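You operate a simulated robot arm through the tools that you are given. There is no shell and no other tool.

The job below is to be done with a simulated robot arm. You get a single attempt, and the scene is never put back.

Task
Thread the wire under both latches to the feed socket and clamp it.
Fine: open the blue and green latches, move the small yellow block from park to feed, close both, then clamp. Set down upright: small yellow block.

Only the result counts: the job must be done as asked and must still hold three seconds after the hand-in. Knocking over, shifting, dropping, spilling or breaking anything else fails it.

Robot
A 7-joint arm with a fingered hand, fixed in place. Base frame: the origin is on the floor under the middle of its stand, x ahead of it, y to its left, z up; the work surface is at about z = 860. Readings come in mm, degrees, newtons and seconds.
With the tool pointing down near the work surface it reaches from about 360 to 840 mm from the base axis. Its first joint turns from -115.0 to 115.0 degrees. Payload 5 kg.
The tool frame sits at the grasp point between the pads (the TCP): z along the fingers, y along the line on which they close. The tips reach 32 mm beyond it. The gripper opens to 160 mm; its body begins 89 mm behind the TCP. The gripper is a hand of 4 fingers: y runs from the thumb to the fingers, the wrist lies at [0, 0, -267] in the tool frame, and closing takes about 1.5 s.
Orientation is that of the tool frame in the base frame, as [roll, pitch, yaw] about the fixed x, y, z axes, in that order (R = Rz(yaw) Ry(pitch) Rx(roll)). With the fingers straight down and closing along the base's y, the tool's x points along the base's -x, its y along +y and its z along -z.

Tools
- The arm moves only by the tool servo_tool. Its argument "motion" is a list of rows, each an object of numbers (a shift or turn left out is 0, a gripper value left out holds the last): "tx", "ty", "tz": the shift along the tool's x, y, z in units of 500 mm (1.0 is 500 mm); "rx", "ry", "rz": the turn, a rotation vector about the tool's x, y, z in units of 120 degrees (1.0 is 120 degrees). In form: [{"tx": .., "ty": .., "tz": .., "rx": .., "ry": .., "rz": ..}, ...]. A call has 1 to 20 rows; each row is the pose to reach, as a shift and turn from the pose commanded when the call began, along the tool's axes at that moment. "hand" is the closure, from 0 (fully open) to 1 (shut), set as the call begins (left out, the last holds). A call with a number of a shift or a turn outside -1 to 1 is refused whole. Rows are played at 5 a second. More than 50 mm and 8.6 degrees between two rows, or a gripper value outside its range, and nothing of the call is played. Where a pose cannot be reached the arm comes as near as it can. A force on the tool above 40 N (or 10 N above the force at the start of the call, whichever is more), or a blocked arm, ends the call early, and 0.2 s more pass. Each finger travels about 108 mm/s and halts on what it meets, pressing with about 28 N; the grip force reading is that of the motor and also rises with nothing between the fingers. The clock runs only during rows and for 0.2 s after the last one: add rows that repeat a pose to give the fingers time. It gives the time, the measured TCP pose, the force on the tool (base axes), the opening and the grip force at its end, in the units of the frame above (readings bear some noise), with the torque about the TCP (base axes, N m) and any sound that the robot's microphone picked up.
- Cameras (640 x 400 px; columns grow to the right, rows downward): "scene" is fixed at [400, 498.8, 1502.9]; the picture's right is [-0.98, -0.17, 0.00], its down [-0.10, 0.57, -0.81] and it looks along [0.14, -0.80, -0.58] (base axes); focal length 279 px, centre (320, 200). "wrist" rides on the gripper at [80, -4, -114] in the tool frame; the picture's right is [0.05, 1.00, 0.00], its down [-0.82, 0.04, -0.58] and it looks along [-0.58, 0.03, 0.82] (tool axes); focal length 265 px, centre (320, 200). There is no depth. A picture from a camera that has moved, and an enlarged one, comes with that camera's place and axes in the base frame and with its lens.
- capture(camera): a new picture of that camera. It takes no simulated time.
- raise_lower(by): slides the trunk up (or, below 0, down) by that many mm; the arm rides with it, the base frame stays. It gives what a move gives, with no picture.
- set_fingers(finger1, finger2, finger3, thumb_bend): sets how far each is bent, from 0 (flat) to 100 (curled in); at 30 the hand is open as for a grip, at 70 the pads meet at the TCP. One left out holds its place. A second passes; each finger stops where it meets its share of the squeeze, and holds until it gets a number again. A gripper value or a shape takes the hand back. It gives what a move gives, with no picture; readings hold the bend of each and the force on the fingers (four entries, about 0 where the hand has none), thumb and palm.
- preshape(shape): the hand has 4 fingers and takes this shape, open, in about a second: jaw (thumb against the fingers, like two jaws); tri (thumb and two fingers); tip (a fingertip pinch); poke (one finger out to press); point (the index stretched); flat (the hand flat); cup (the hand cupped); fist (a fist). The gripper value then closes the fingers along that shape, each until it touches; the sizes above hold for jaw. It gives what a move gives, with no picture.
- close_up(camera, box): a new picture of the part [left, top, right, bottom] of that camera's present view, enlarged. It takes no simulated time.
- close_job(): hands the job in; it is judged then, once.

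Places have to be worked out from the pictures, the camera data and where the tool is seen. Open the gripper and draw the arm clear of the work before you hand the job in, unless the task says otherwise.

The tools are called after "Call:" as a command line: name --argument value ..., lists and objects as JSON in quotes. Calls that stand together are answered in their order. servo_tool: Moves the arm, as the interface text tells. Its arguments: {"type":"object","properties":{"motion":{"type":"array","items":{"type":"object","properties":{"tx":{"type":"number"},"ty":{"type":"number"},"tz":{"type":"number"},"rx":{"type":"number"},"ry":{"type":"number"},"rz":{"type":"number"}}}},"hand":{"type":"number"}},"required":["motion"]} The other tools are called the same way: raise_lower (by) moves the trunk up or down; preshape (shape) gives the hand a shape; set_fingers (finger1, finger2, finger3, thumb_bend) moves the fingers one by one; capture (camera) takes a picture; close_up (camera, box) takes an enlarged picture of a part of a camera's view; close_job () hands the job in.

At the start:

```text
t: 0.0
tool_pos: [172.5, -517.7, 1278.8]
tcp_rot: [-179.9, 0.0, -180.0]
contact_force: [0.3, 0.4, 0.6]
moment: [-0.03, -0.02, -0.03]
width: 159.9
gripper_force: 0.1
shape: jaw
bend: [30.0, 30.0, 30.0, 30.0]
finger forces: [0.1, 0.0, 0.1, 0.0, 0.0, 0.1]
trunk travel left (down, up): [-875.0, 115.0]
```

scene: 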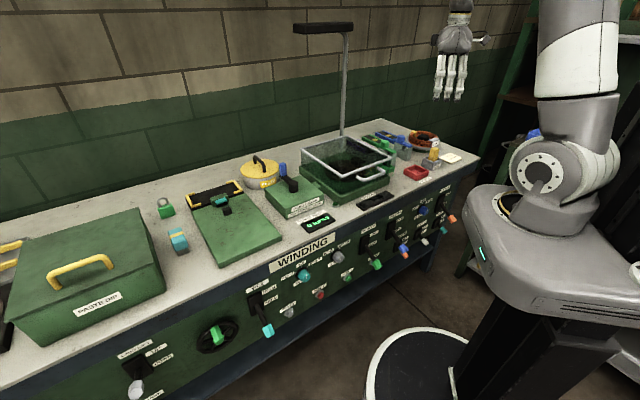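
wrist: 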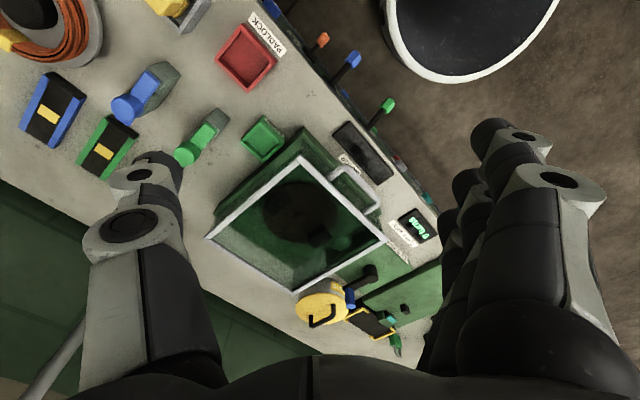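

I'll start by looking closer at the scene: the area with blue and green latches appears near the far right of the bench.

Call:
close_up --camera "scene" --box '[340, 110, 480, 200]'

Call:
close_up --camera "wrist" --box '[0, 0, 320, 200]'

Call:
close_up --camera "scene" --box '[140, 140, 340, 270]'

Call:
close_up --camera "scene" --box '[240, 180, 480, 330]'

```text
4.44 times, centred on (410, 155) of scene
camera zoom: at [400.0, 498.8, 1502.9], right [-0.98, -0.17, 0.0], down [-0.1, 0.57, -0.81], along [0.14, -0.8, -0.58], focal length 1240 px, centre (-80, 400)
```

zoom: 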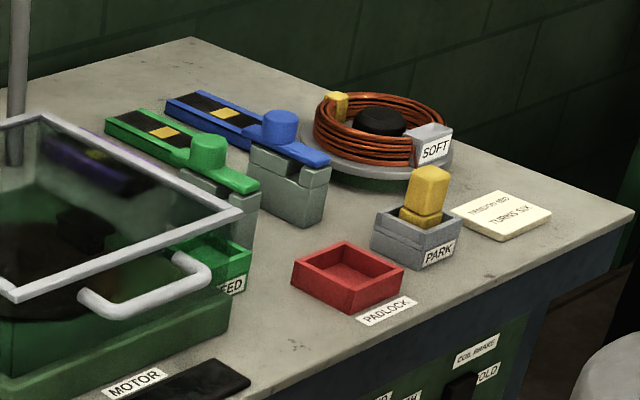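

```text
2.00 times, centred on (160, 100) of wrist
camera zoom: at [91.1, -521.9, 1393.5], right [-0.05, 1.0, 0.0], down [0.82, 0.04, 0.58], along [0.58, 0.03, -0.82], focal length 531 px, centre (640, 400)
```

zoom: 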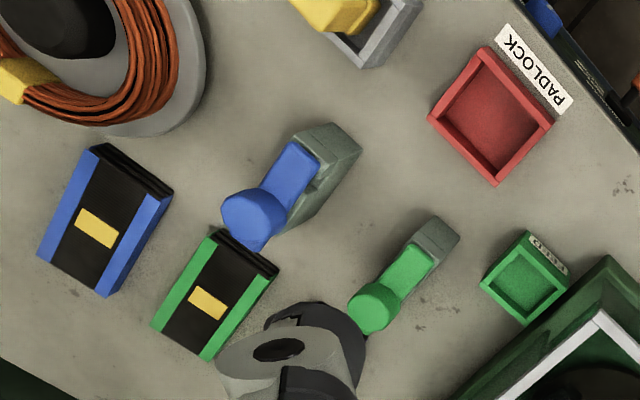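

```text
3.08 times, centred on (240, 205) of scene
camera zoom: at [400.0, 498.8, 1502.9], right [-0.98, -0.17, 0.0], down [-0.1, 0.57, -0.81], along [0.14, -0.8, -0.58], focal length 859 px, centre (566, 185)
```

zoom: 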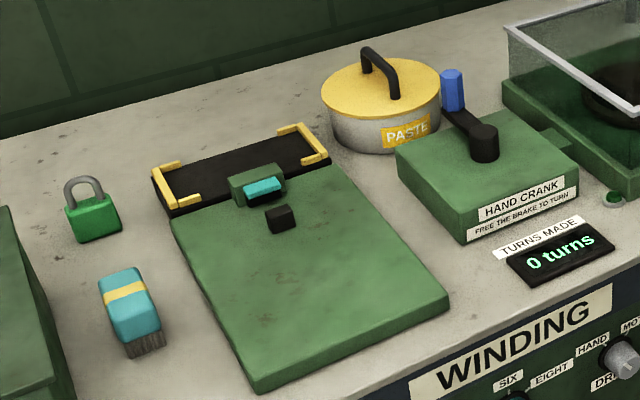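

```text
2.67 times, centred on (360, 255) of scene
camera zoom: at [400.0, 498.8, 1502.9], right [-0.98, -0.17, 0.0], down [-0.1, 0.57, -0.81], along [0.14, -0.8, -0.58], focal length 744 px, centre (213, 53)
```

zoom: 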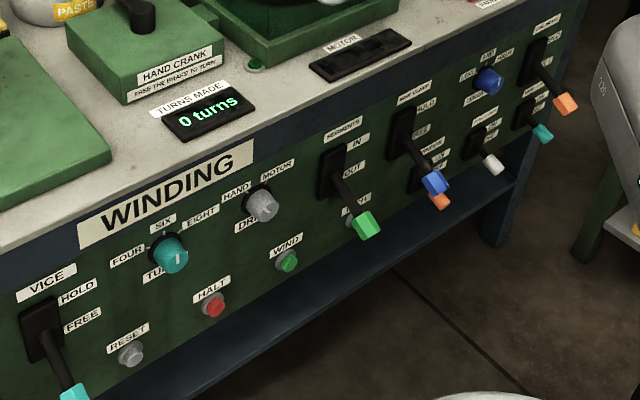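

The park socket with the yellow block, feed socket, blue/green latches, and front panel levers are visible. I'll zoom in on the panel labels and latches.

Call:
close_up --camera "scene" --box '[350, 190, 420, 270]'

Call:
close_up --camera "scene" --box '[400, 180, 470, 250]'

Call:
close_up --camera "scene" --box '[355, 125, 415, 165]'

Call:
close_up --camera "scene" --box '[400, 125, 470, 175]'

Call:
close_up --camera "wrist" --box '[240, 0, 440, 125]'

```text
5.00 times, centred on (385, 230) of scene
camera zoom: at [400.0, 498.8, 1502.9], right [-0.98, -0.17, 0.0], down [-0.1, 0.57, -0.81], along [0.14, -0.8, -0.58], focal length 1395 px, centre (-5, 50)
```

zoom: 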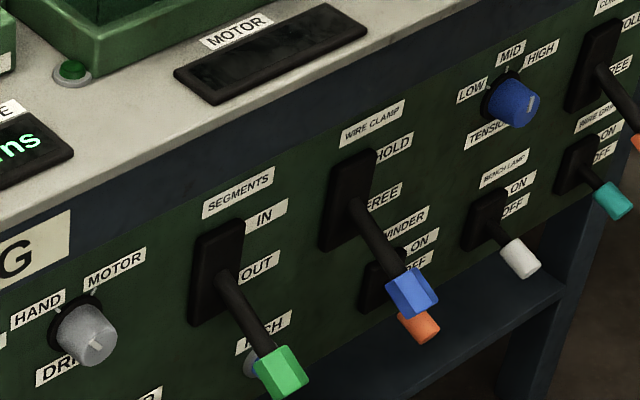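

```text
5.71 times, centred on (435, 215) of scene
camera zoom: at [400.0, 498.8, 1502.9], right [-0.98, -0.17, 0.0], down [-0.1, 0.57, -0.81], along [0.14, -0.8, -0.58], focal length 1595 px, centre (-337, 114)
```

zoom: 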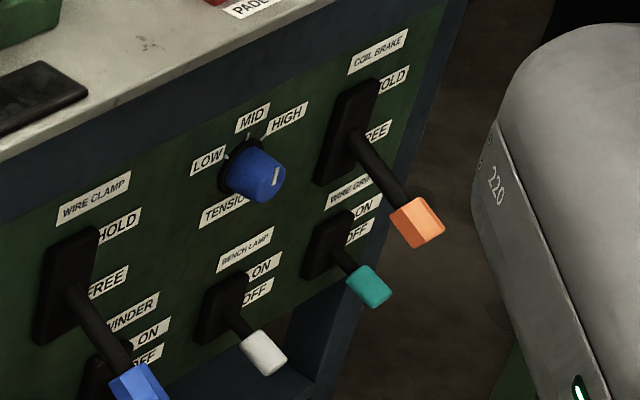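

```text
10.00 times, centred on (385, 145) of scene
camera zoom: at [400.0, 498.8, 1502.9], right [-0.98, -0.17, 0.0], down [-0.1, 0.57, -0.81], along [0.14, -0.8, -0.58], focal length 2791 px, centre (-330, 750)
```

zoom: 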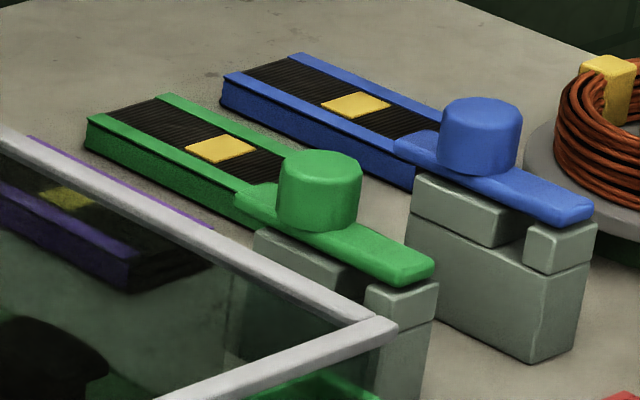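

```text
8.00 times, centred on (435, 150) of scene
camera zoom: at [400.0, 498.8, 1502.9], right [-0.98, -0.17, 0.0], down [-0.1, 0.57, -0.81], along [0.14, -0.8, -0.58], focal length 2233 px, centre (-600, 600)
```

zoom: 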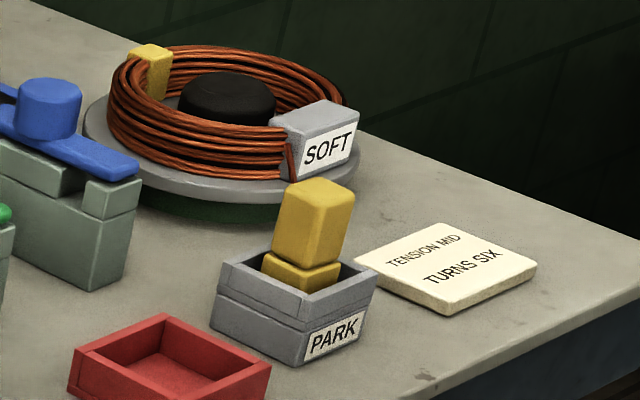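

```text
3.20 times, centred on (340, 62) of wrist
camera zoom: at [91.1, -521.9, 1393.5], right [-0.05, 1.0, 0.0], down [0.82, 0.04, 0.58], along [0.58, 0.03, -0.82], focal length 849 px, centre (256, 640)
```

zoom: 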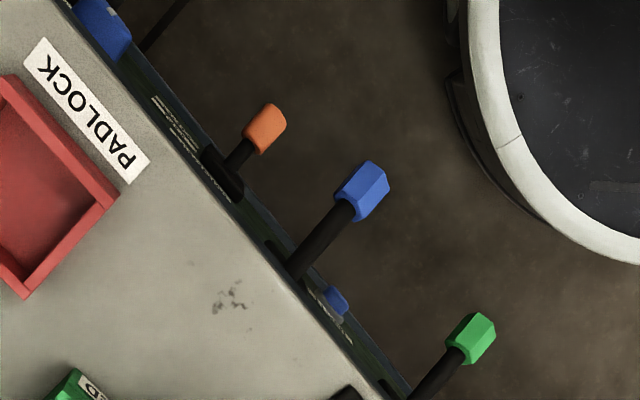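

From triangulation I estimate park ≈ (85,-750), blue latch ≈ (225,-827), green latch ≈ (300,-749), feed ≈ (320,-632), with the bench front edge running along about (0.67,0.74). I move the hand high above the area to look closer with the wrist camera.

Call:
servo_tool --motion '[{"tx": 0.013, "ty": -0.067, "tz": 0.048}, {"tx": 0.026, "ty": -0.134, "tz": 0.097}, {"tx": 0.039, "ty": -0.201, "tz": 0.145}, {"tx": 0.052, "ty": -0.268, "tz": 0.194}, {"tx": 0.066, "ty": -0.335, "tz": 0.242}, {"tx": 0.079, "ty": -0.402, "tz": 0.291}, {"tx": 0.092, "ty": -0.469, "tz": 0.339}, {"tx": 0.105, "ty": -0.536, "tz": 0.388}, {"tx": 0.105, "ty": -0.536, "tz": 0.388}]' --hand 0

Call:
capture --camera "wrist"

Call:
capture --camera "scene"

```text
t: 2.0
tool_pos: [123.6, -774.9, 1092.4]
tcp_rot: [-179.9, 0.1, -179.9]
contact_force: [-0.5, 0.8, 0.3]
moment: [-0.06, 0.0, 0.05]
width: 159.9
gripper_force: 0.1
shape: jaw
bend: [30.0, 30.0, 30.0, 30.0]
finger forces: [0.0, 0.0, 0.0, 0.0, 0.0, 0.0]
out of reach, approached as far as the arm can: row 8, 9
trunk travel left (down, up): [-875.0, 115.0]
```

```text
taken
camera wrist: at [42.7, -778.5, 1207.5], right [-0.05, 1.0, 0.0], down [0.81, 0.05, 0.58], along [0.58, 0.03, -0.82], focal length 265 px, centre (320, 200)
```

wrist: 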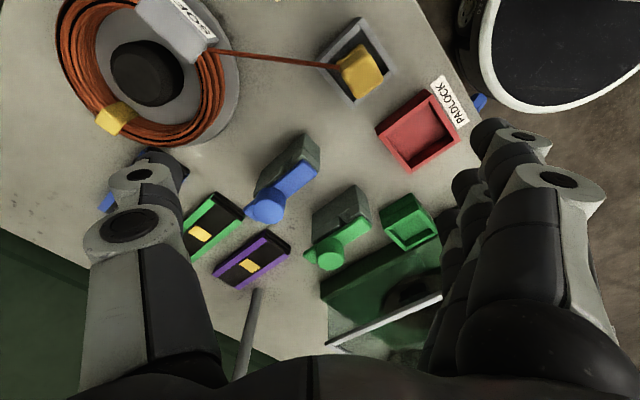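

```text
taken
```

scene: 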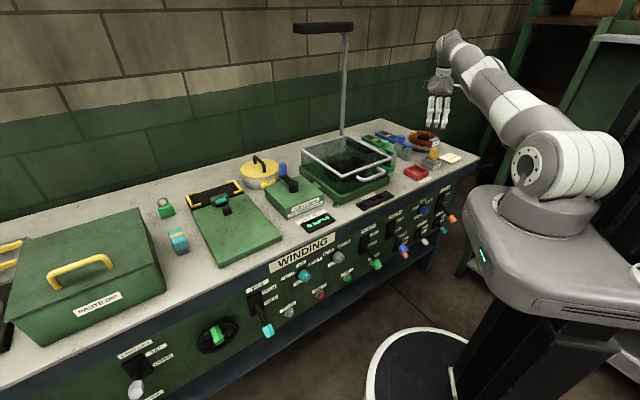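

The wire runs from the coil to the yellow block in park. I zoom in on the latches and sockets.

Call:
close_up --camera "wrist" --box '[220, 110, 460, 260]'

Call:
close_up --camera "wrist" --box '[160, 0, 480, 200]'

```text
2.67 times, centred on (340, 185) of wrist
camera zoom: at [42.7, -778.5, 1207.5], right [-0.05, 1.0, 0.0], down [0.81, 0.05, 0.58], along [0.58, 0.03, -0.82], focal length 708 px, centre (267, 240)
```

zoom: 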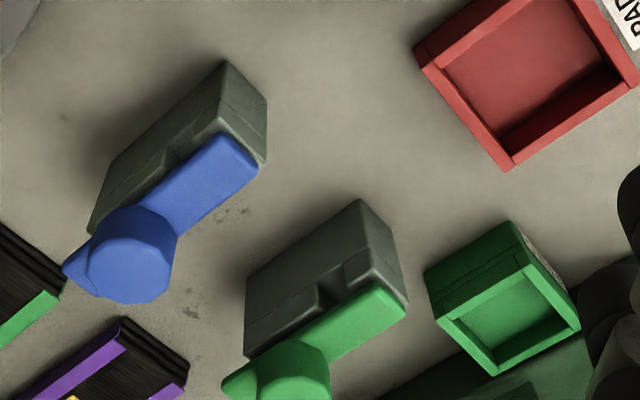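

```text
2.00 times, centred on (320, 100) of wrist
camera zoom: at [42.7, -778.5, 1207.5], right [-0.05, 1.0, 0.0], down [0.81, 0.05, 0.58], along [0.58, 0.03, -0.82], focal length 531 px, centre (320, 400)
```

zoom: 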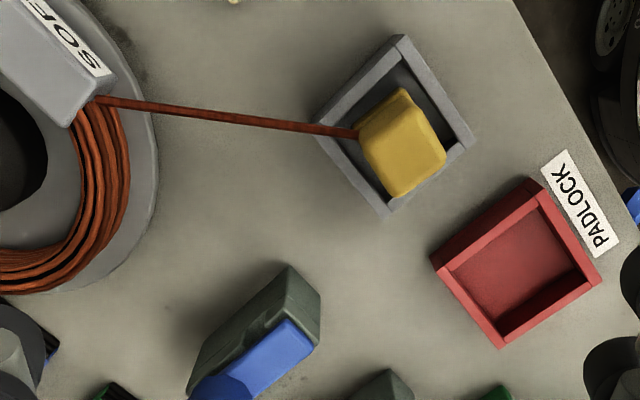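

Triangulating gives the blue knob ≈ (235,-830,953) and the bar's front end ≈ (186,-786,933), with the green latch about 109 mm further along the bench. I zoom more tightly to find out how the latches hinge.

Call:
close_up --camera "scene" --box '[390, 132, 418, 164]'

Call:
close_up --camera "wrist" --box '[240, 125, 330, 230]'

Call:
close_up --camera "wrist" --box '[290, 170, 450, 280]'

Call:
close_up --camera "scene" --box '[372, 137, 402, 167]'

```text
12.50 times, centred on (404, 148) of scene
camera zoom: at [400.0, 498.8, 1502.9], right [-0.98, -0.17, 0.0], down [-0.1, 0.57, -0.81], along [0.14, -0.8, -0.58], focal length 3488 px, centre (-730, 850)
```

zoom: 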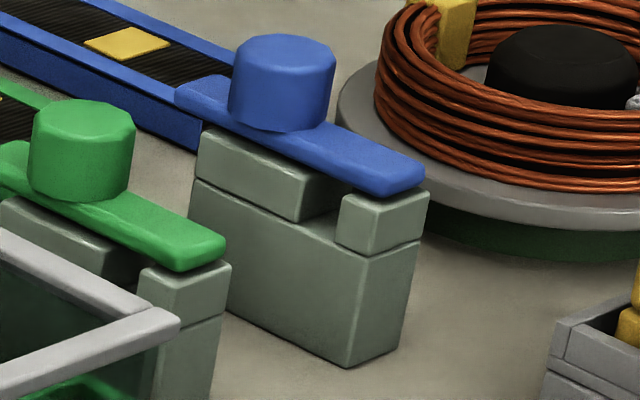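

```text
3.81 times, centred on (285, 178) of wrist
camera zoom: at [42.7, -778.5, 1207.5], right [-0.05, 1.0, 0.0], down [0.81, 0.05, 0.58], along [0.58, 0.03, -0.82], focal length 1011 px, centre (453, 286)
```

zoom: 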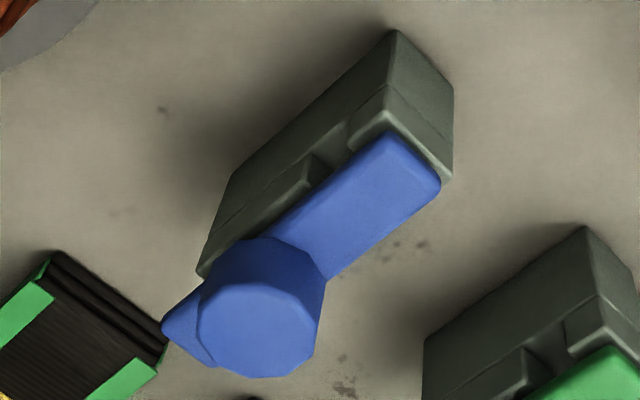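

```text
3.64 times, centred on (370, 225) of wrist
camera zoom: at [42.7, -778.5, 1207.5], right [-0.05, 1.0, 0.0], down [0.81, 0.05, 0.58], along [0.58, 0.03, -0.82], focal length 965 px, centre (138, 109)
```

zoom: 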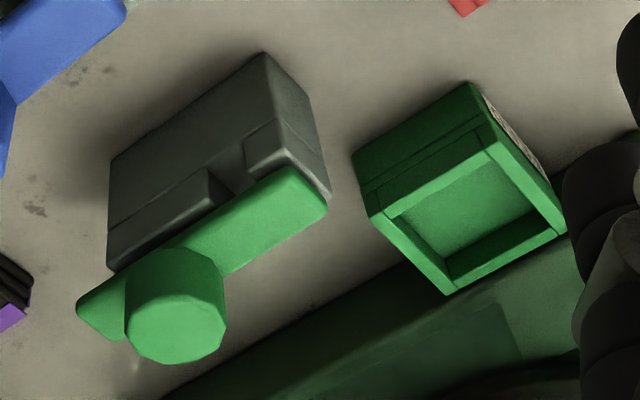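

```text
13.33 times, centred on (387, 152) of scene
camera zoom: at [400.0, 498.8, 1502.9], right [-0.98, -0.17, 0.0], down [-0.1, 0.57, -0.81], along [0.14, -0.8, -0.58], focal length 3721 px, centre (-573, 840)
```

zoom: 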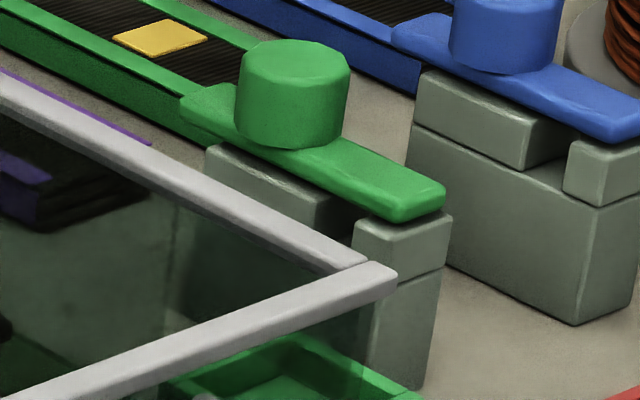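

The bars sit over the slots with a grip knob set back about 65 mm from the front end; I can't yet tell whether they slide, lift or turn. I raise the trunk first, to gain outward reach over the latches.

Call:
raise_lower --by 100

Call:
close_up --camera "wrist" --box '[200, 0, 440, 150]'

```text
t: 3.3
tool_pos: [122.8, -778.2, 1189.1]
tcp_rot: [-179.9, 0.0, -179.9]
contact_force: [0.5, -0.4, -0.3]
moment: [0.0, 0.01, 0.01]
width: 159.8
gripper_force: 0.1
shape: jaw
bend: [30.0, 30.0, 30.0, 30.0]
finger forces: [0.0, 0.0, 0.0, 0.0, 0.0, 0.0]
trunk travel left (down, up): [-975.0, 15.0]
```

```text
2.67 times, centred on (320, 75) of wrist
camera zoom: at [41.4, -781.4, 1304.9], right [-0.05, 1.0, 0.0], down [0.81, 0.04, 0.58], along [0.58, 0.03, -0.82], focal length 708 px, centre (320, 533)
```

zoom: 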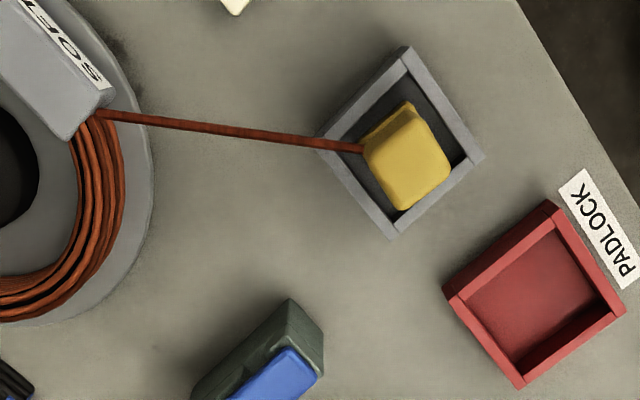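

Park socket is centred about (87,-737), aligned at about 45° to the base axes, and the block top is near z≈940. I rotate the hand 45° so it closes along the bench direction and move over the blue latch area.

Call:
servo_tool --motion '[{"tx": -0.017, "ty": 0.002, "tz": 0.032, "rz": 0.047}, {"tx": -0.034, "ty": 0.004, "tz": 0.064, "rz": 0.094}, {"tx": -0.05, "ty": 0.006, "tz": 0.097, "rz": 0.141}, {"tx": -0.067, "ty": 0.008, "tz": 0.129, "rz": 0.188}, {"tx": -0.084, "ty": 0.01, "tz": 0.161, "rz": 0.235}, {"tx": -0.101, "ty": 0.012, "tz": 0.193, "rz": 0.282}, {"tx": -0.117, "ty": 0.014, "tz": 0.226, "rz": 0.329}, {"tx": -0.134, "ty": 0.016, "tz": 0.258, "rz": 0.375}, {"tx": -0.134, "ty": 0.016, "tz": 0.258, "rz": 0.375}]'

Call:
capture --camera "wrist"

Call:
capture --camera "scene"

```text
t: 5.3
tool_pos: [180.4, -740.3, 1057.6]
tcp_rot: [-179.9, 0.0, 135.1]
contact_force: [-0.7, 0.4, 0.0]
moment: [0.0, -0.01, 0.04]
width: 160.3
gripper_force: 0.0
shape: jaw
bend: [30.0, 30.0, 30.0, 30.0]
finger forces: [0.1, 0.0, 0.0, 0.0, 0.0, 0.0]
out of reach, approached as far as the arm can: row 6, 7, 8, 9
trunk travel left (down, up): [-975.0, 15.0]
```

```text
taken
camera wrist: at [120.4, -687.3, 1171.6], right [0.67, 0.74, 0.0], down [0.61, -0.55, 0.58], along [0.43, -0.39, -0.82], focal length 265 px, centre (320, 200)
```

wrist: 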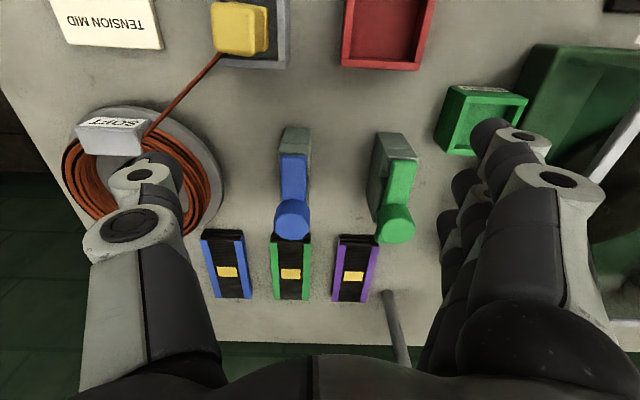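

```text
taken
```

scene: 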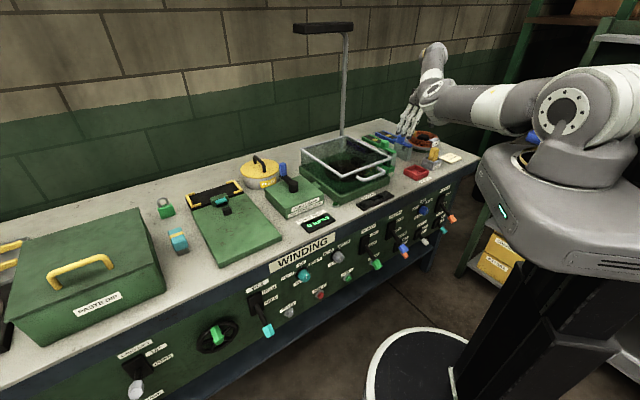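

Knob tops are now fixed at about blue (235.5,-831.5,953) and green (316,-754.5,953). The vertical posture is reach-limited, so I tilt the hand outward by about 25° and move toward the blue knob.

Call:
servo_tool --motion '[{"tx": -0.015, "ty": -0.007, "tz": 0.003, "ry": -0.042}, {"tx": -0.031, "ty": -0.014, "tz": 0.006, "ry": -0.083}, {"tx": -0.046, "ty": -0.021, "tz": 0.009, "ry": -0.125}, {"tx": -0.062, "ty": -0.028, "tz": 0.012, "ry": -0.167}, {"tx": -0.077, "ty": -0.035, "tz": 0.015, "ry": -0.208}, {"tx": -0.077, "ty": -0.035, "tz": 0.015, "ry": -0.208}]'

Call:
capture --camera "wrist"

```text
t: 6.7
tool_pos: [194.9, -781.0, 1049.9]
tcp_rot: [-180.0, 25.1, 135.0]
contact_force: [0.0, -0.4, -0.2]
moment: [0.01, -0.02, 0.05]
width: 160.1
gripper_force: 0.1
shape: jaw
bend: [30.0, 30.0, 30.0, 30.0]
finger forces: [0.0, 0.1, 0.0, 0.0, 0.0, 0.1]
trunk travel left (down, up): [-975.0, 15.0]
```

```text
taken
camera wrist: at [106.2, -699.4, 1119.9], right [0.67, 0.74, -0.02], down [0.38, -0.32, 0.87], along [0.64, -0.59, -0.5], focal length 265 px, centre (320, 200)
```

wrist: 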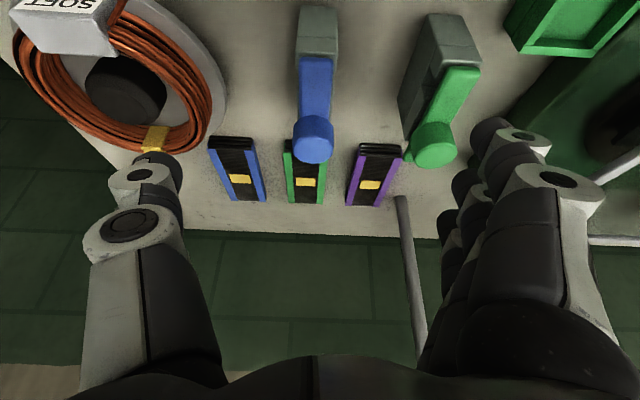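

The tilted pose is reachable and the reference is the achieved pose. I partly close the hand to clear the neighbours (coil and green latch) and go to a pre-approach point above the blue knob.

Call:
servo_tool --motion '[{"tx": 0, "ty": 0, "tz": 0}, {"tx": 0, "ty": 0, "tz": 0}, {"tx": -0.009, "ty": -0.005, "tz": 0.043}, {"tx": -0.018, "ty": -0.009, "tz": 0.086}, {"tx": -0.026, "ty": -0.014, "tz": 0.128}, {"tx": -0.026, "ty": -0.014, "tz": 0.128}]' --hand 0.42

Call:
capture --camera "wrist"

Call:
close_up --camera "scene" --box '[360, 90, 460, 180]'

```text
t: 8.1
tool_pos: [207.0, -798.7, 1023.0]
tcp_rot: [180.0, 25.0, 135.1]
contact_force: [-0.6, 0.6, -0.4]
moment: [0.01, 0.0, 0.01]
width: 93.2
gripper_force: 0.1
shape: jaw
bend: [71.0, 71.0, 71.0, 70.0]
finger forces: [0.0, 0.0, 0.0, 0.0, 0.0, 0.0]
out of reach, approached as far as the arm can: row 4, 5, 6
trunk travel left (down, up): [-975.0, 15.0]
```

```text
taken
camera wrist: at [117.5, -715.4, 1093.3], right [0.67, 0.74, -0.02], down [0.38, -0.32, 0.87], along [0.64, -0.59, -0.5], focal length 265 px, centre (320, 200)
```

wrist: 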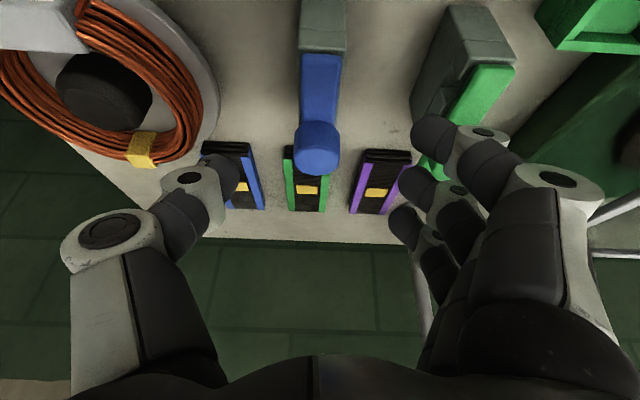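

```text
4.44 times, centred on (410, 135) of scene
camera zoom: at [400.0, 498.8, 1502.9], right [-0.98, -0.17, 0.0], down [-0.1, 0.57, -0.81], along [0.14, -0.8, -0.58], focal length 1240 px, centre (-80, 489)
```

zoom: 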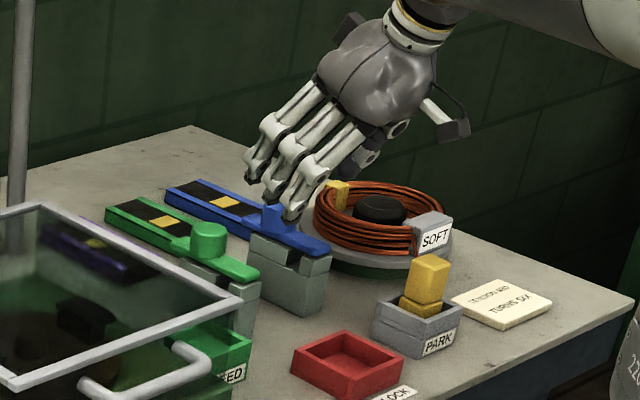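

The arm's shoulder is evidently above the wrist, so raising the trunk was the wrong way. I lift and retract the hand, then lower the trunk to gain reach.

Call:
servo_tool --motion '[{"tx": 0.001, "ty": 0.02, "tz": -0.077}, {"tx": 0.001, "ty": 0.04, "tz": -0.153}, {"tx": 0.002, "ty": 0.06, "tz": -0.23}, {"tx": 0.002, "ty": 0.08, "tz": -0.307}, {"tx": 0.003, "ty": 0.1, "tz": -0.383}, {"tx": 0.003, "ty": 0.12, "tz": -0.46}, {"tx": 0.004, "ty": 0.14, "tz": -0.537}, {"tx": 0.004, "ty": 0.158, "tz": -0.613}, {"tx": 0.004, "ty": 0.158, "tz": -0.613}]'

```text
t: 10.1
tool_pos: [167.5, -649.2, 1300.6]
tcp_rot: [-180.0, 25.0, 135.0]
contact_force: [-0.5, 0.1, 0.2]
moment: [-0.01, 0.02, 0.01]
width: 93.4
gripper_force: 0.1
shape: jaw
bend: [71.0, 71.0, 71.0, 70.0]
finger forces: [0.0, 0.0, 0.0, 0.1, 0.0, 0.0]
trunk travel left (down, up): [-975.0, 15.0]
```

Now I lower the trunk by 250 mm; the hand will end at about z=1050, above everything beneath it.

Call:
raise_lower --by -250

Call:
capture --camera "scene"

Call:
capture --camera "wrist"

```text
t: 12.7
tool_pos: [167.7, -647.8, 1050.8]
tcp_rot: [180.0, 25.0, 135.1]
contact_force: [0.4, 0.0, 0.2]
moment: [-0.01, 0.04, 0.03]
width: 93.0
gripper_force: 0.1
shape: jaw
bend: [71.0, 71.0, 71.0, 70.0]
finger forces: [0.1, 0.0, 0.1, 0.1, 0.0, 0.0]
trunk travel left (down, up): [-725.0, 265.0]
```

```text
taken
```

scene: 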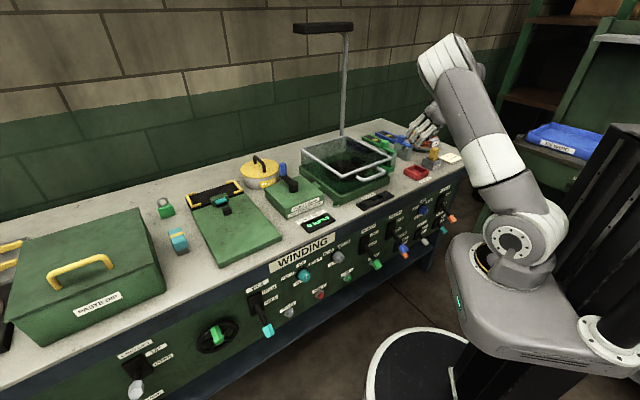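

```text
taken
camera wrist: at [78.5, -565.9, 1121.7], right [0.67, 0.74, -0.02], down [0.38, -0.32, 0.87], along [0.64, -0.59, -0.5], focal length 265 px, centre (320, 200)
```

wrist: 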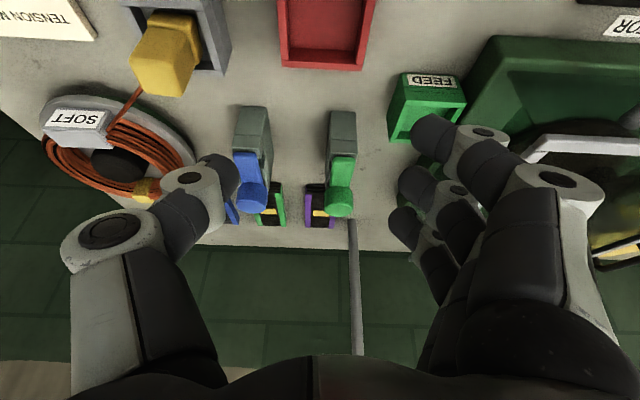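

I move to the pre-approach point above the blue knob again with the new trunk height.

Call:
servo_tool --motion '[{"tx": -0.046, "ty": -0.033, "tz": 0.045}, {"tx": -0.093, "ty": -0.066, "tz": 0.09}, {"tx": -0.139, "ty": -0.098, "tz": 0.135}, {"tx": -0.185, "ty": -0.131, "tz": 0.181}, {"tx": -0.231, "ty": -0.164, "tz": 0.226}, {"tx": -0.231, "ty": -0.164, "tz": 0.226}]'

Call:
capture --camera "wrist"

Call:
close_up --camera "scene" --box '[360, 90, 460, 180]'

```text
t: 14.1
tool_pos: [215.4, -804.2, 1002.4]
tcp_rot: [179.9, 25.0, 135.2]
contact_force: [1.3, -0.2, 0.0]
moment: [0.0, -0.04, -0.03]
width: 93.1
gripper_force: 0.0
shape: jaw
bend: [71.0, 71.0, 71.0, 70.0]
finger forces: [0.0, 0.1, 0.0, 0.0, 0.1, 0.0]
out of reach, approached as far as the arm can: row 5, 6
trunk travel left (down, up): [-725.0, 265.0]
```

```text
taken
camera wrist: at [126.6, -722.4, 1071.7], right [0.67, 0.74, -0.02], down [0.38, -0.32, 0.87], along [0.64, -0.59, -0.5], focal length 265 px, centre (320, 200)
```

wrist: 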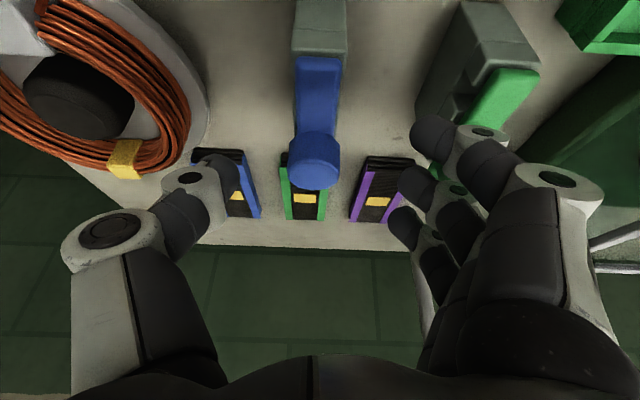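

```text
4.44 times, centred on (410, 135) of scene
camera zoom: at [400.0, 498.8, 1502.9], right [-0.98, -0.17, 0.0], down [-0.1, 0.57, -0.81], along [0.14, -0.8, -0.58], focal length 1240 px, centre (-80, 489)
```

zoom: 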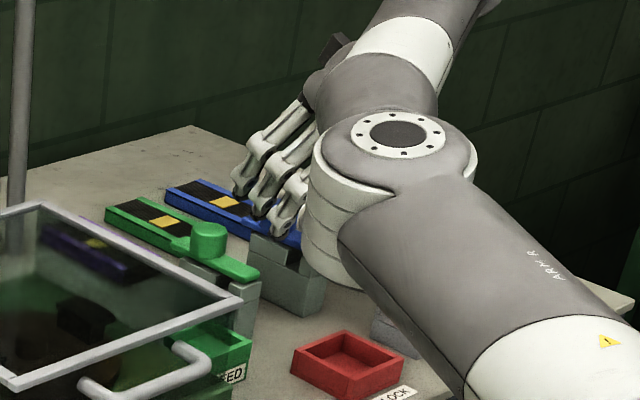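

The arm posture changed a lot in that view, so I check the whole scene before going on.

Call:
capture --camera "scene"

Call:
close_up --camera "scene" --box '[380, 20, 640, 260]'

```text
taken
```

scene: 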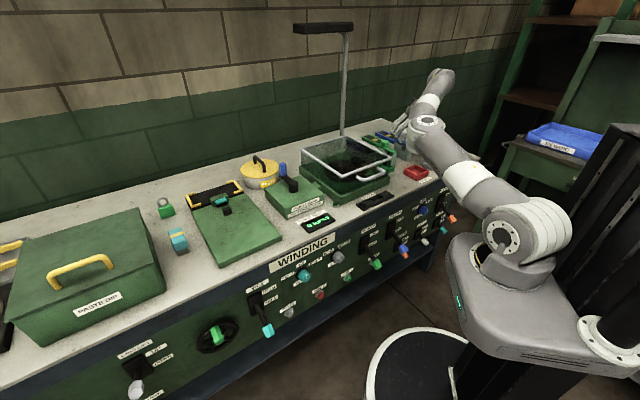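

```text
1.67 times, centred on (510, 140) of scene
camera zoom: at [400.0, 498.8, 1502.9], right [-0.98, -0.17, 0.0], down [-0.1, 0.57, -0.81], along [0.14, -0.8, -0.58], focal length 465 px, centre (3, 300)
```

zoom: 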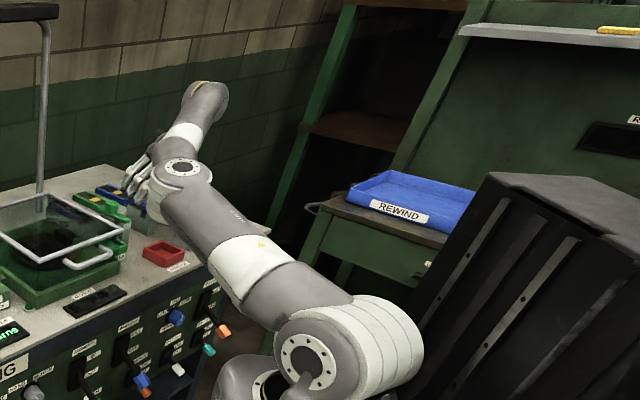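

The arm is simply near full extension. More outward tilt brings the wrist closer to the base, so I tilt the hand to about 45° while holding the TCP near the knob.

Call:
servo_tool --motion '[{"tx": 0.007, "ty": -0.003, "tz": 0.005, "ry": -0.042}, {"tx": 0.015, "ty": -0.005, "tz": 0.01, "ry": -0.083}, {"tx": 0.022, "ty": -0.008, "tz": 0.015, "ry": -0.125}, {"tx": 0.029, "ty": -0.01, "tz": 0.02, "ry": -0.167}, {"tx": 0.029, "ty": -0.01, "tz": 0.02, "ry": -0.167}]'

Call:
capture --camera "wrist"

Call:
capture --camera "scene"

Call:
close_up --camera "scene" --box '[360, 90, 460, 180]'

```text
t: 15.3
tool_pos: [205.6, -801.5, 985.5]
tcp_rot: [-179.9, 45.2, 135.1]
contact_force: [0.5, -0.2, -0.5]
moment: [0.01, -0.04, -0.03]
width: 93.1
gripper_force: 0.1
shape: jaw
bend: [71.0, 71.0, 71.0, 70.0]
finger forces: [0.0, 0.0, 0.0, 0.0, 0.0, 0.0]
trunk travel left (down, up): [-725.0, 265.0]
```

```text
taken
camera wrist: at [104.9, -707.0, 1010.0], right [0.68, 0.73, -0.04], down [0.15, -0.09, 0.99], along [0.72, -0.68, -0.17], focal length 265 px, centre (320, 200)
```

wrist: 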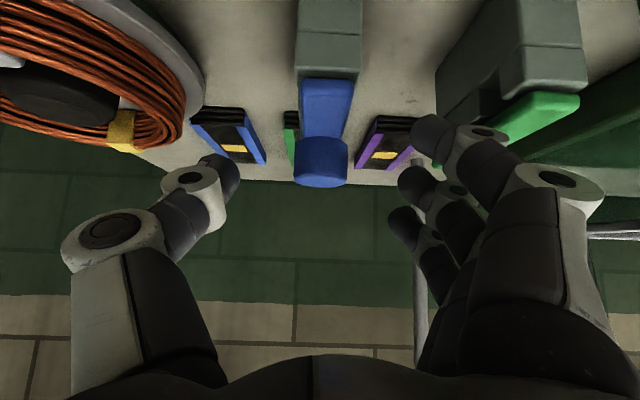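

```text
taken
```

scene: 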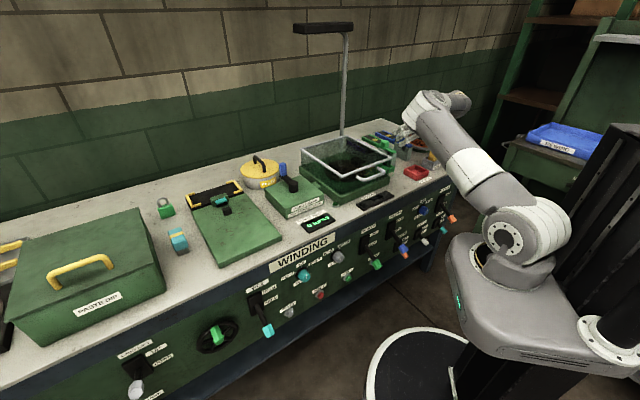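

```text
4.44 times, centred on (410, 135) of scene
camera zoom: at [400.0, 498.8, 1502.9], right [-0.98, -0.17, 0.0], down [-0.1, 0.57, -0.81], along [0.14, -0.8, -0.58], focal length 1240 px, centre (-80, 489)
```

zoom: 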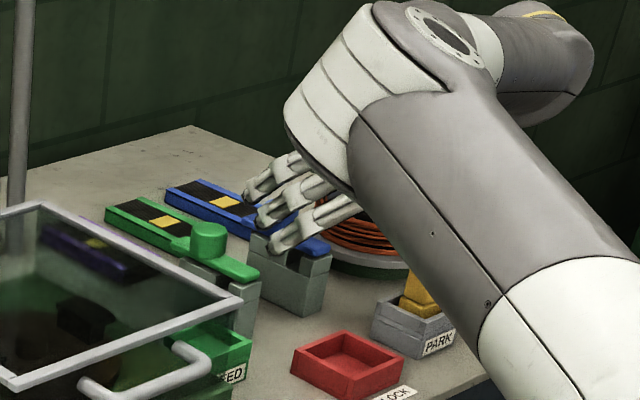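

Reached: TCP (205.6,-801.5,985.5) at 45° tilt. I zoom on the latch from this low frontal view to understand its mechanism.

Call:
close_up --camera "wrist" --box '[260, 0, 400, 200]'

Call:
close_up --camera "wrist" --box '[420, 0, 620, 170]'

```text
2.00 times, centred on (330, 100) of wrist
camera zoom: at [104.9, -707.0, 1010.0], right [0.68, 0.73, -0.04], down [0.15, -0.09, 0.99], along [0.72, -0.68, -0.17], focal length 531 px, centre (300, 400)
```

zoom: 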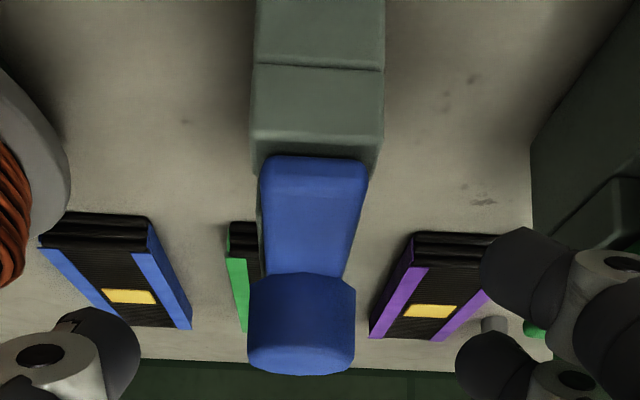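

```text
2.35 times, centred on (520, 85) of wrist
camera zoom: at [104.9, -707.0, 1010.0], right [0.68, 0.73, -0.04], down [0.15, -0.09, 0.99], along [0.72, -0.68, -0.17], focal length 624 px, centre (-151, 471)
```

zoom: 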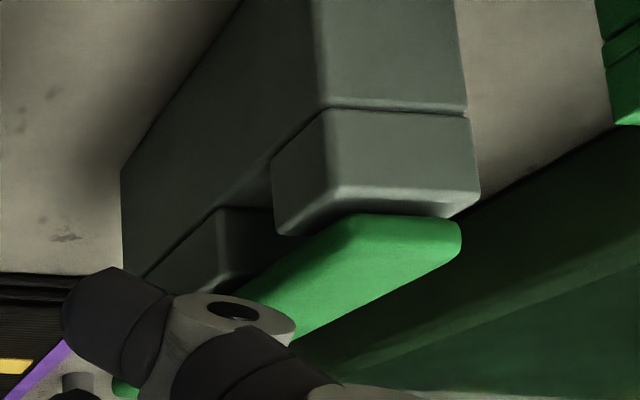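

The knob is centred in the hand's closing plane. I advance 45 mm along the fingers toward the knob and check.

Call:
servo_tool --motion '[{"tz": 0.03}, {"tz": 0.06}, {"tz": 0.09}, {"tz": 0.09}]'

Call:
capture --camera "wrist"

Call:
close_up --camera "scene" --box '[370, 110, 430, 170]'

```text
t: 16.3
tool_pos: [228.3, -823.5, 952.2]
tcp_rot: [-179.8, 45.2, 135.1]
contact_force: [0.3, 0.6, -0.9]
moment: [-0.01, 0.02, -0.01]
width: 93.0
gripper_force: 0.1
shape: jaw
bend: [71.0, 71.0, 71.0, 70.0]
finger forces: [0.0, 0.0, 0.1, 0.0, 0.0, 0.0]
trunk travel left (down, up): [-725.0, 265.0]
```

```text
taken
camera wrist: at [128.2, -729.8, 978.3], right [0.68, 0.73, -0.04], down [0.15, -0.09, 0.98], along [0.72, -0.68, -0.17], focal length 265 px, centre (320, 200)
```

wrist: 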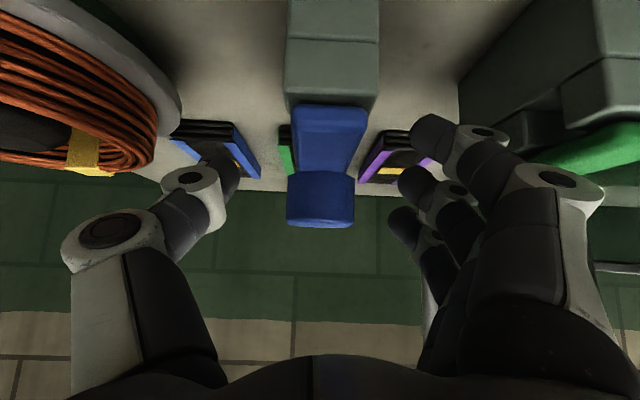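

```text
6.67 times, centred on (400, 140) of scene
camera zoom: at [400.0, 498.8, 1502.9], right [-0.98, -0.17, 0.0], down [-0.1, 0.57, -0.81], along [0.14, -0.8, -0.58], focal length 1860 px, centre (-213, 600)
```

zoom: 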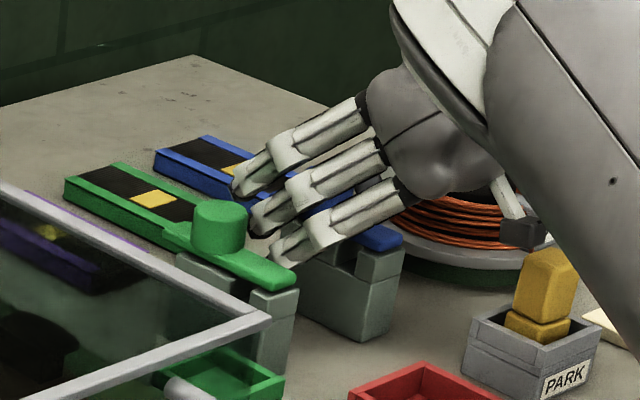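

Knob is centred at the grasp point. I go 8 mm deeper and close gently on the knob.

Call:
servo_tool --motion '[{"tz": 0.016}, {"tz": 0.016}]'

Call:
servo_tool --motion '[{"tz": 0}, {"tz": 0}, {"tz": 0}, {"tz": 0}, {"tz": 0}, {"tz": 0}, {"tz": 0}, {"tz": 0}]' --hand 0.9

Call:
capture --camera "wrist"

Call:
close_up --camera "scene" --box '[370, 110, 430, 170]'

```text
t: 16.9
tool_pos: [232.1, -827.5, 947.3]
tcp_rot: [-179.9, 45.1, 135.1]
contact_force: [0.4, 0.2, 0.2]
moment: [0.0, 0.0, 0.01]
width: 92.7
gripper_force: 0.0
shape: jaw
bend: [71.0, 71.0, 71.0, 70.0]
finger forces: [0.0, 0.0, 0.1, 0.0, 0.1, 0.1]
trunk travel left (down, up): [-725.0, 265.0]
```

```text
t: 18.7
tool_pos: [231.9, -828.7, 946.9]
tcp_rot: [-179.9, 45.2, 135.1]
contact_force: [2.3, -4.1, 0.0]
moment: [0.21, -0.21, 0.0]
width: 16.9
gripper_force: 28.2
shape: jaw
bend: [72.0, 72.0, 68.0, 70.0]
finger forces: [9.6, 9.5, 4.1, 0.0, 24.9, 0.0]
trunk travel left (down, up): [-725.0, 265.0]
```

```text
taken
camera wrist: at [132.3, -734.6, 972.4], right [0.68, 0.73, -0.04], down [0.15, -0.09, 0.98], along [0.72, -0.67, -0.17], focal length 265 px, centre (320, 200)
```

wrist: 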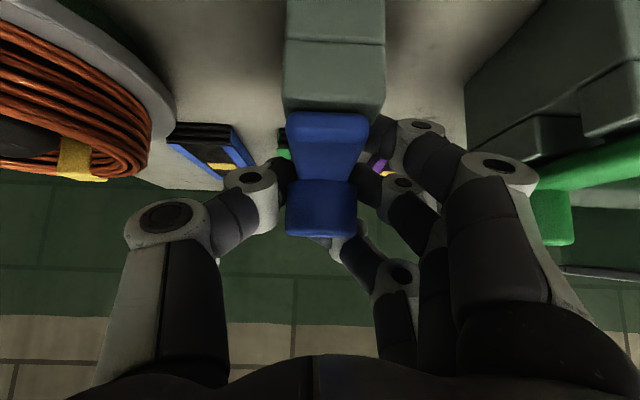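

```text
6.67 times, centred on (400, 140) of scene
camera zoom: at [400.0, 498.8, 1502.9], right [-0.98, -0.17, 0.0], down [-0.1, 0.57, -0.81], along [0.14, -0.8, -0.58], focal length 1860 px, centre (-213, 600)
```

zoom: 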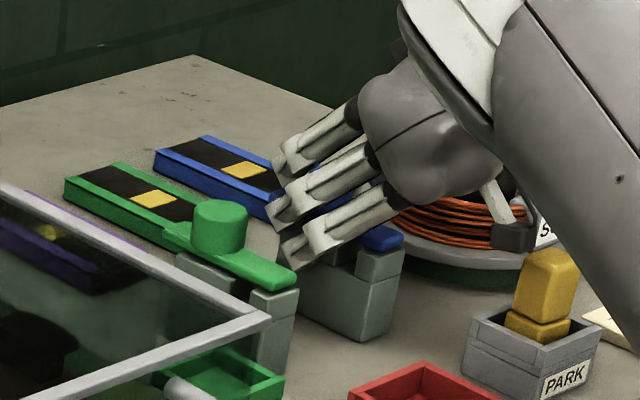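

The knob is gripped (finger forces ~10 N, thumb 25 N). I test by lifting 6 mm and reading the reaction.

Call:
servo_tool --motion '[{"tx": -0.004, "tz": -0.004}, {"tx": -0.0085, "tz": -0.0085}, {"tx": -0.0085, "tz": -0.0085}]'

Call:
capture --camera "wrist"

```text
t: 19.5
tool_pos: [232.5, -828.3, 947.8]
tcp_rot: [179.9, 44.7, 135.0]
contact_force: [2.6, -3.1, -24.4]
moment: [0.46, -0.19, 0.06]
width: 16.9
gripper_force: 27.0
shape: jaw
bend: [72.0, 72.0, 68.0, 70.0]
finger forces: [9.4, 7.0, 3.6, 0.1, 27.2, 0.0]
trunk travel left (down, up): [-725.0, 265.0]
```

```text
taken
camera wrist: at [132.4, -735.0, 974.3], right [0.68, 0.73, -0.03], down [0.15, -0.09, 0.98], along [0.72, -0.67, -0.17], focal length 265 px, centre (320, 200)
```

wrist: 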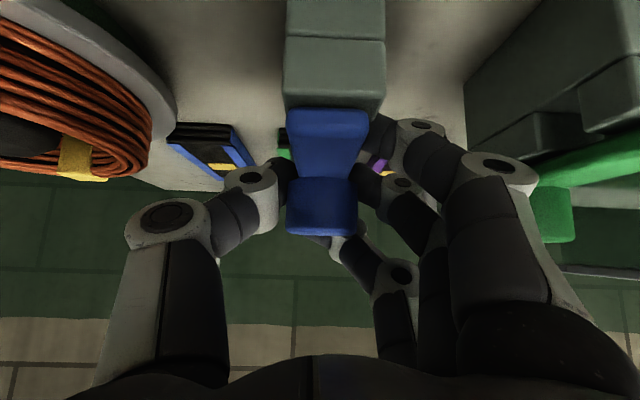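

Lifting is resisted (−24 N) with almost no movement, so the bar does not lift there. I check what the reference is with a null move, then test sliding backwards.

Call:
servo_tool --motion '[{"tx": 0, "tz": 0}]'

```text
t: 19.9
tool_pos: [232.8, -829.4, 947.9]
tcp_rot: [179.8, 44.6, 134.9]
contact_force: [0.4, 1.1, -31.4]
moment: [0.57, -0.16, 0.07]
width: 16.0
gripper_force: 27.9
shape: jaw
bend: [72.0, 72.0, 68.0, 70.0]
finger forces: [10.1, 7.0, 3.7, 0.0, 26.8, 0.0]
trunk travel left (down, up): [-725.0, 265.0]
```

The commanded pose persists. I go back down and then test sliding 8 mm toward the back of the bench.

Call:
servo_tool --motion '[{"tx": 0.0085, "tz": 0.0085}, {"tx": 0.005, "tz": 0.012}, {"tx": 0.001, "tz": 0.016}, {"tx": -0.0028, "tz": 0.0198}, {"tx": -0.0028, "tz": 0.0198}]'

Call:
close_up --camera "wrist" --box '[260, 0, 400, 260]'

```text
t: 21.1
tool_pos: [234.3, -831.9, 948.4]
tcp_rot: [-179.8, 45.1, 135.1]
contact_force: [-11.2, 14.1, -11.0]
moment: [0.74, 0.02, 0.22]
width: 16.8
gripper_force: 27.9
shape: jaw
bend: [72.0, 73.0, 70.0, 71.0]
finger forces: [13.4, 11.8, 1.0, 0.0, 21.6, 0.1]
trunk travel left (down, up): [-725.0, 265.0]
```

```text
1.54 times, centred on (330, 130) of wrist
camera zoom: at [134.5, -739.0, 973.8], right [0.68, 0.73, -0.04], down [0.15, -0.09, 0.98], along [0.72, -0.68, -0.17], focal length 408 px, centre (305, 308)
```

zoom: 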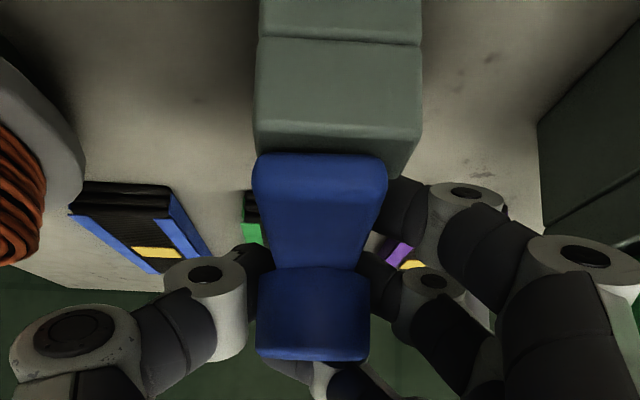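

Sliding back is also resisted (about 18 N, mostly compliance). I undo it and test a sideways push (+s, to the robot's left) of 8 mm.

Call:
servo_tool --motion '[{"tx": 0.0113, "tz": -0.0113}, {"tx": 0.0113, "tz": -0.0113, "ty": 0.005}, {"tx": 0.0113, "tz": -0.0113, "ty": 0.01}, {"tx": 0.0113, "tz": -0.0113, "ty": 0.016}, {"tx": 0.0113, "tz": -0.0113, "ty": 0.016}]'

Call:
close_up --camera "wrist" --box '[260, 0, 400, 260]'

```text
t: 22.3
tool_pos: [236.9, -827.0, 949.1]
tcp_rot: [-179.6, 45.4, 135.2]
contact_force: [1.4, -25.9, -6.8]
moment: [-0.09, -0.17, 0.01]
width: 15.7
gripper_force: 28.2
shape: jaw
bend: [72.0, 73.0, 70.0, 71.0]
finger forces: [7.1, 6.5, 1.7, 0.0, 32.0, 0.1]
trunk travel left (down, up): [-725.0, 265.0]
stopped in row 5: the force on the tool passed its limit at 40 N (the readings are from after the stop); the commanded pose is now the measured one
```

```text
1.54 times, centred on (330, 130) of wrist
camera zoom: at [136.3, -732.7, 974.2], right [0.68, 0.73, -0.04], down [0.15, -0.08, 0.99], along [0.72, -0.68, -0.16], focal length 408 px, centre (305, 308)
```

zoom: 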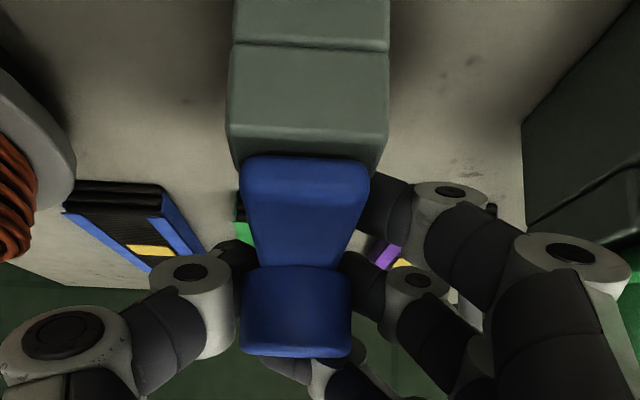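

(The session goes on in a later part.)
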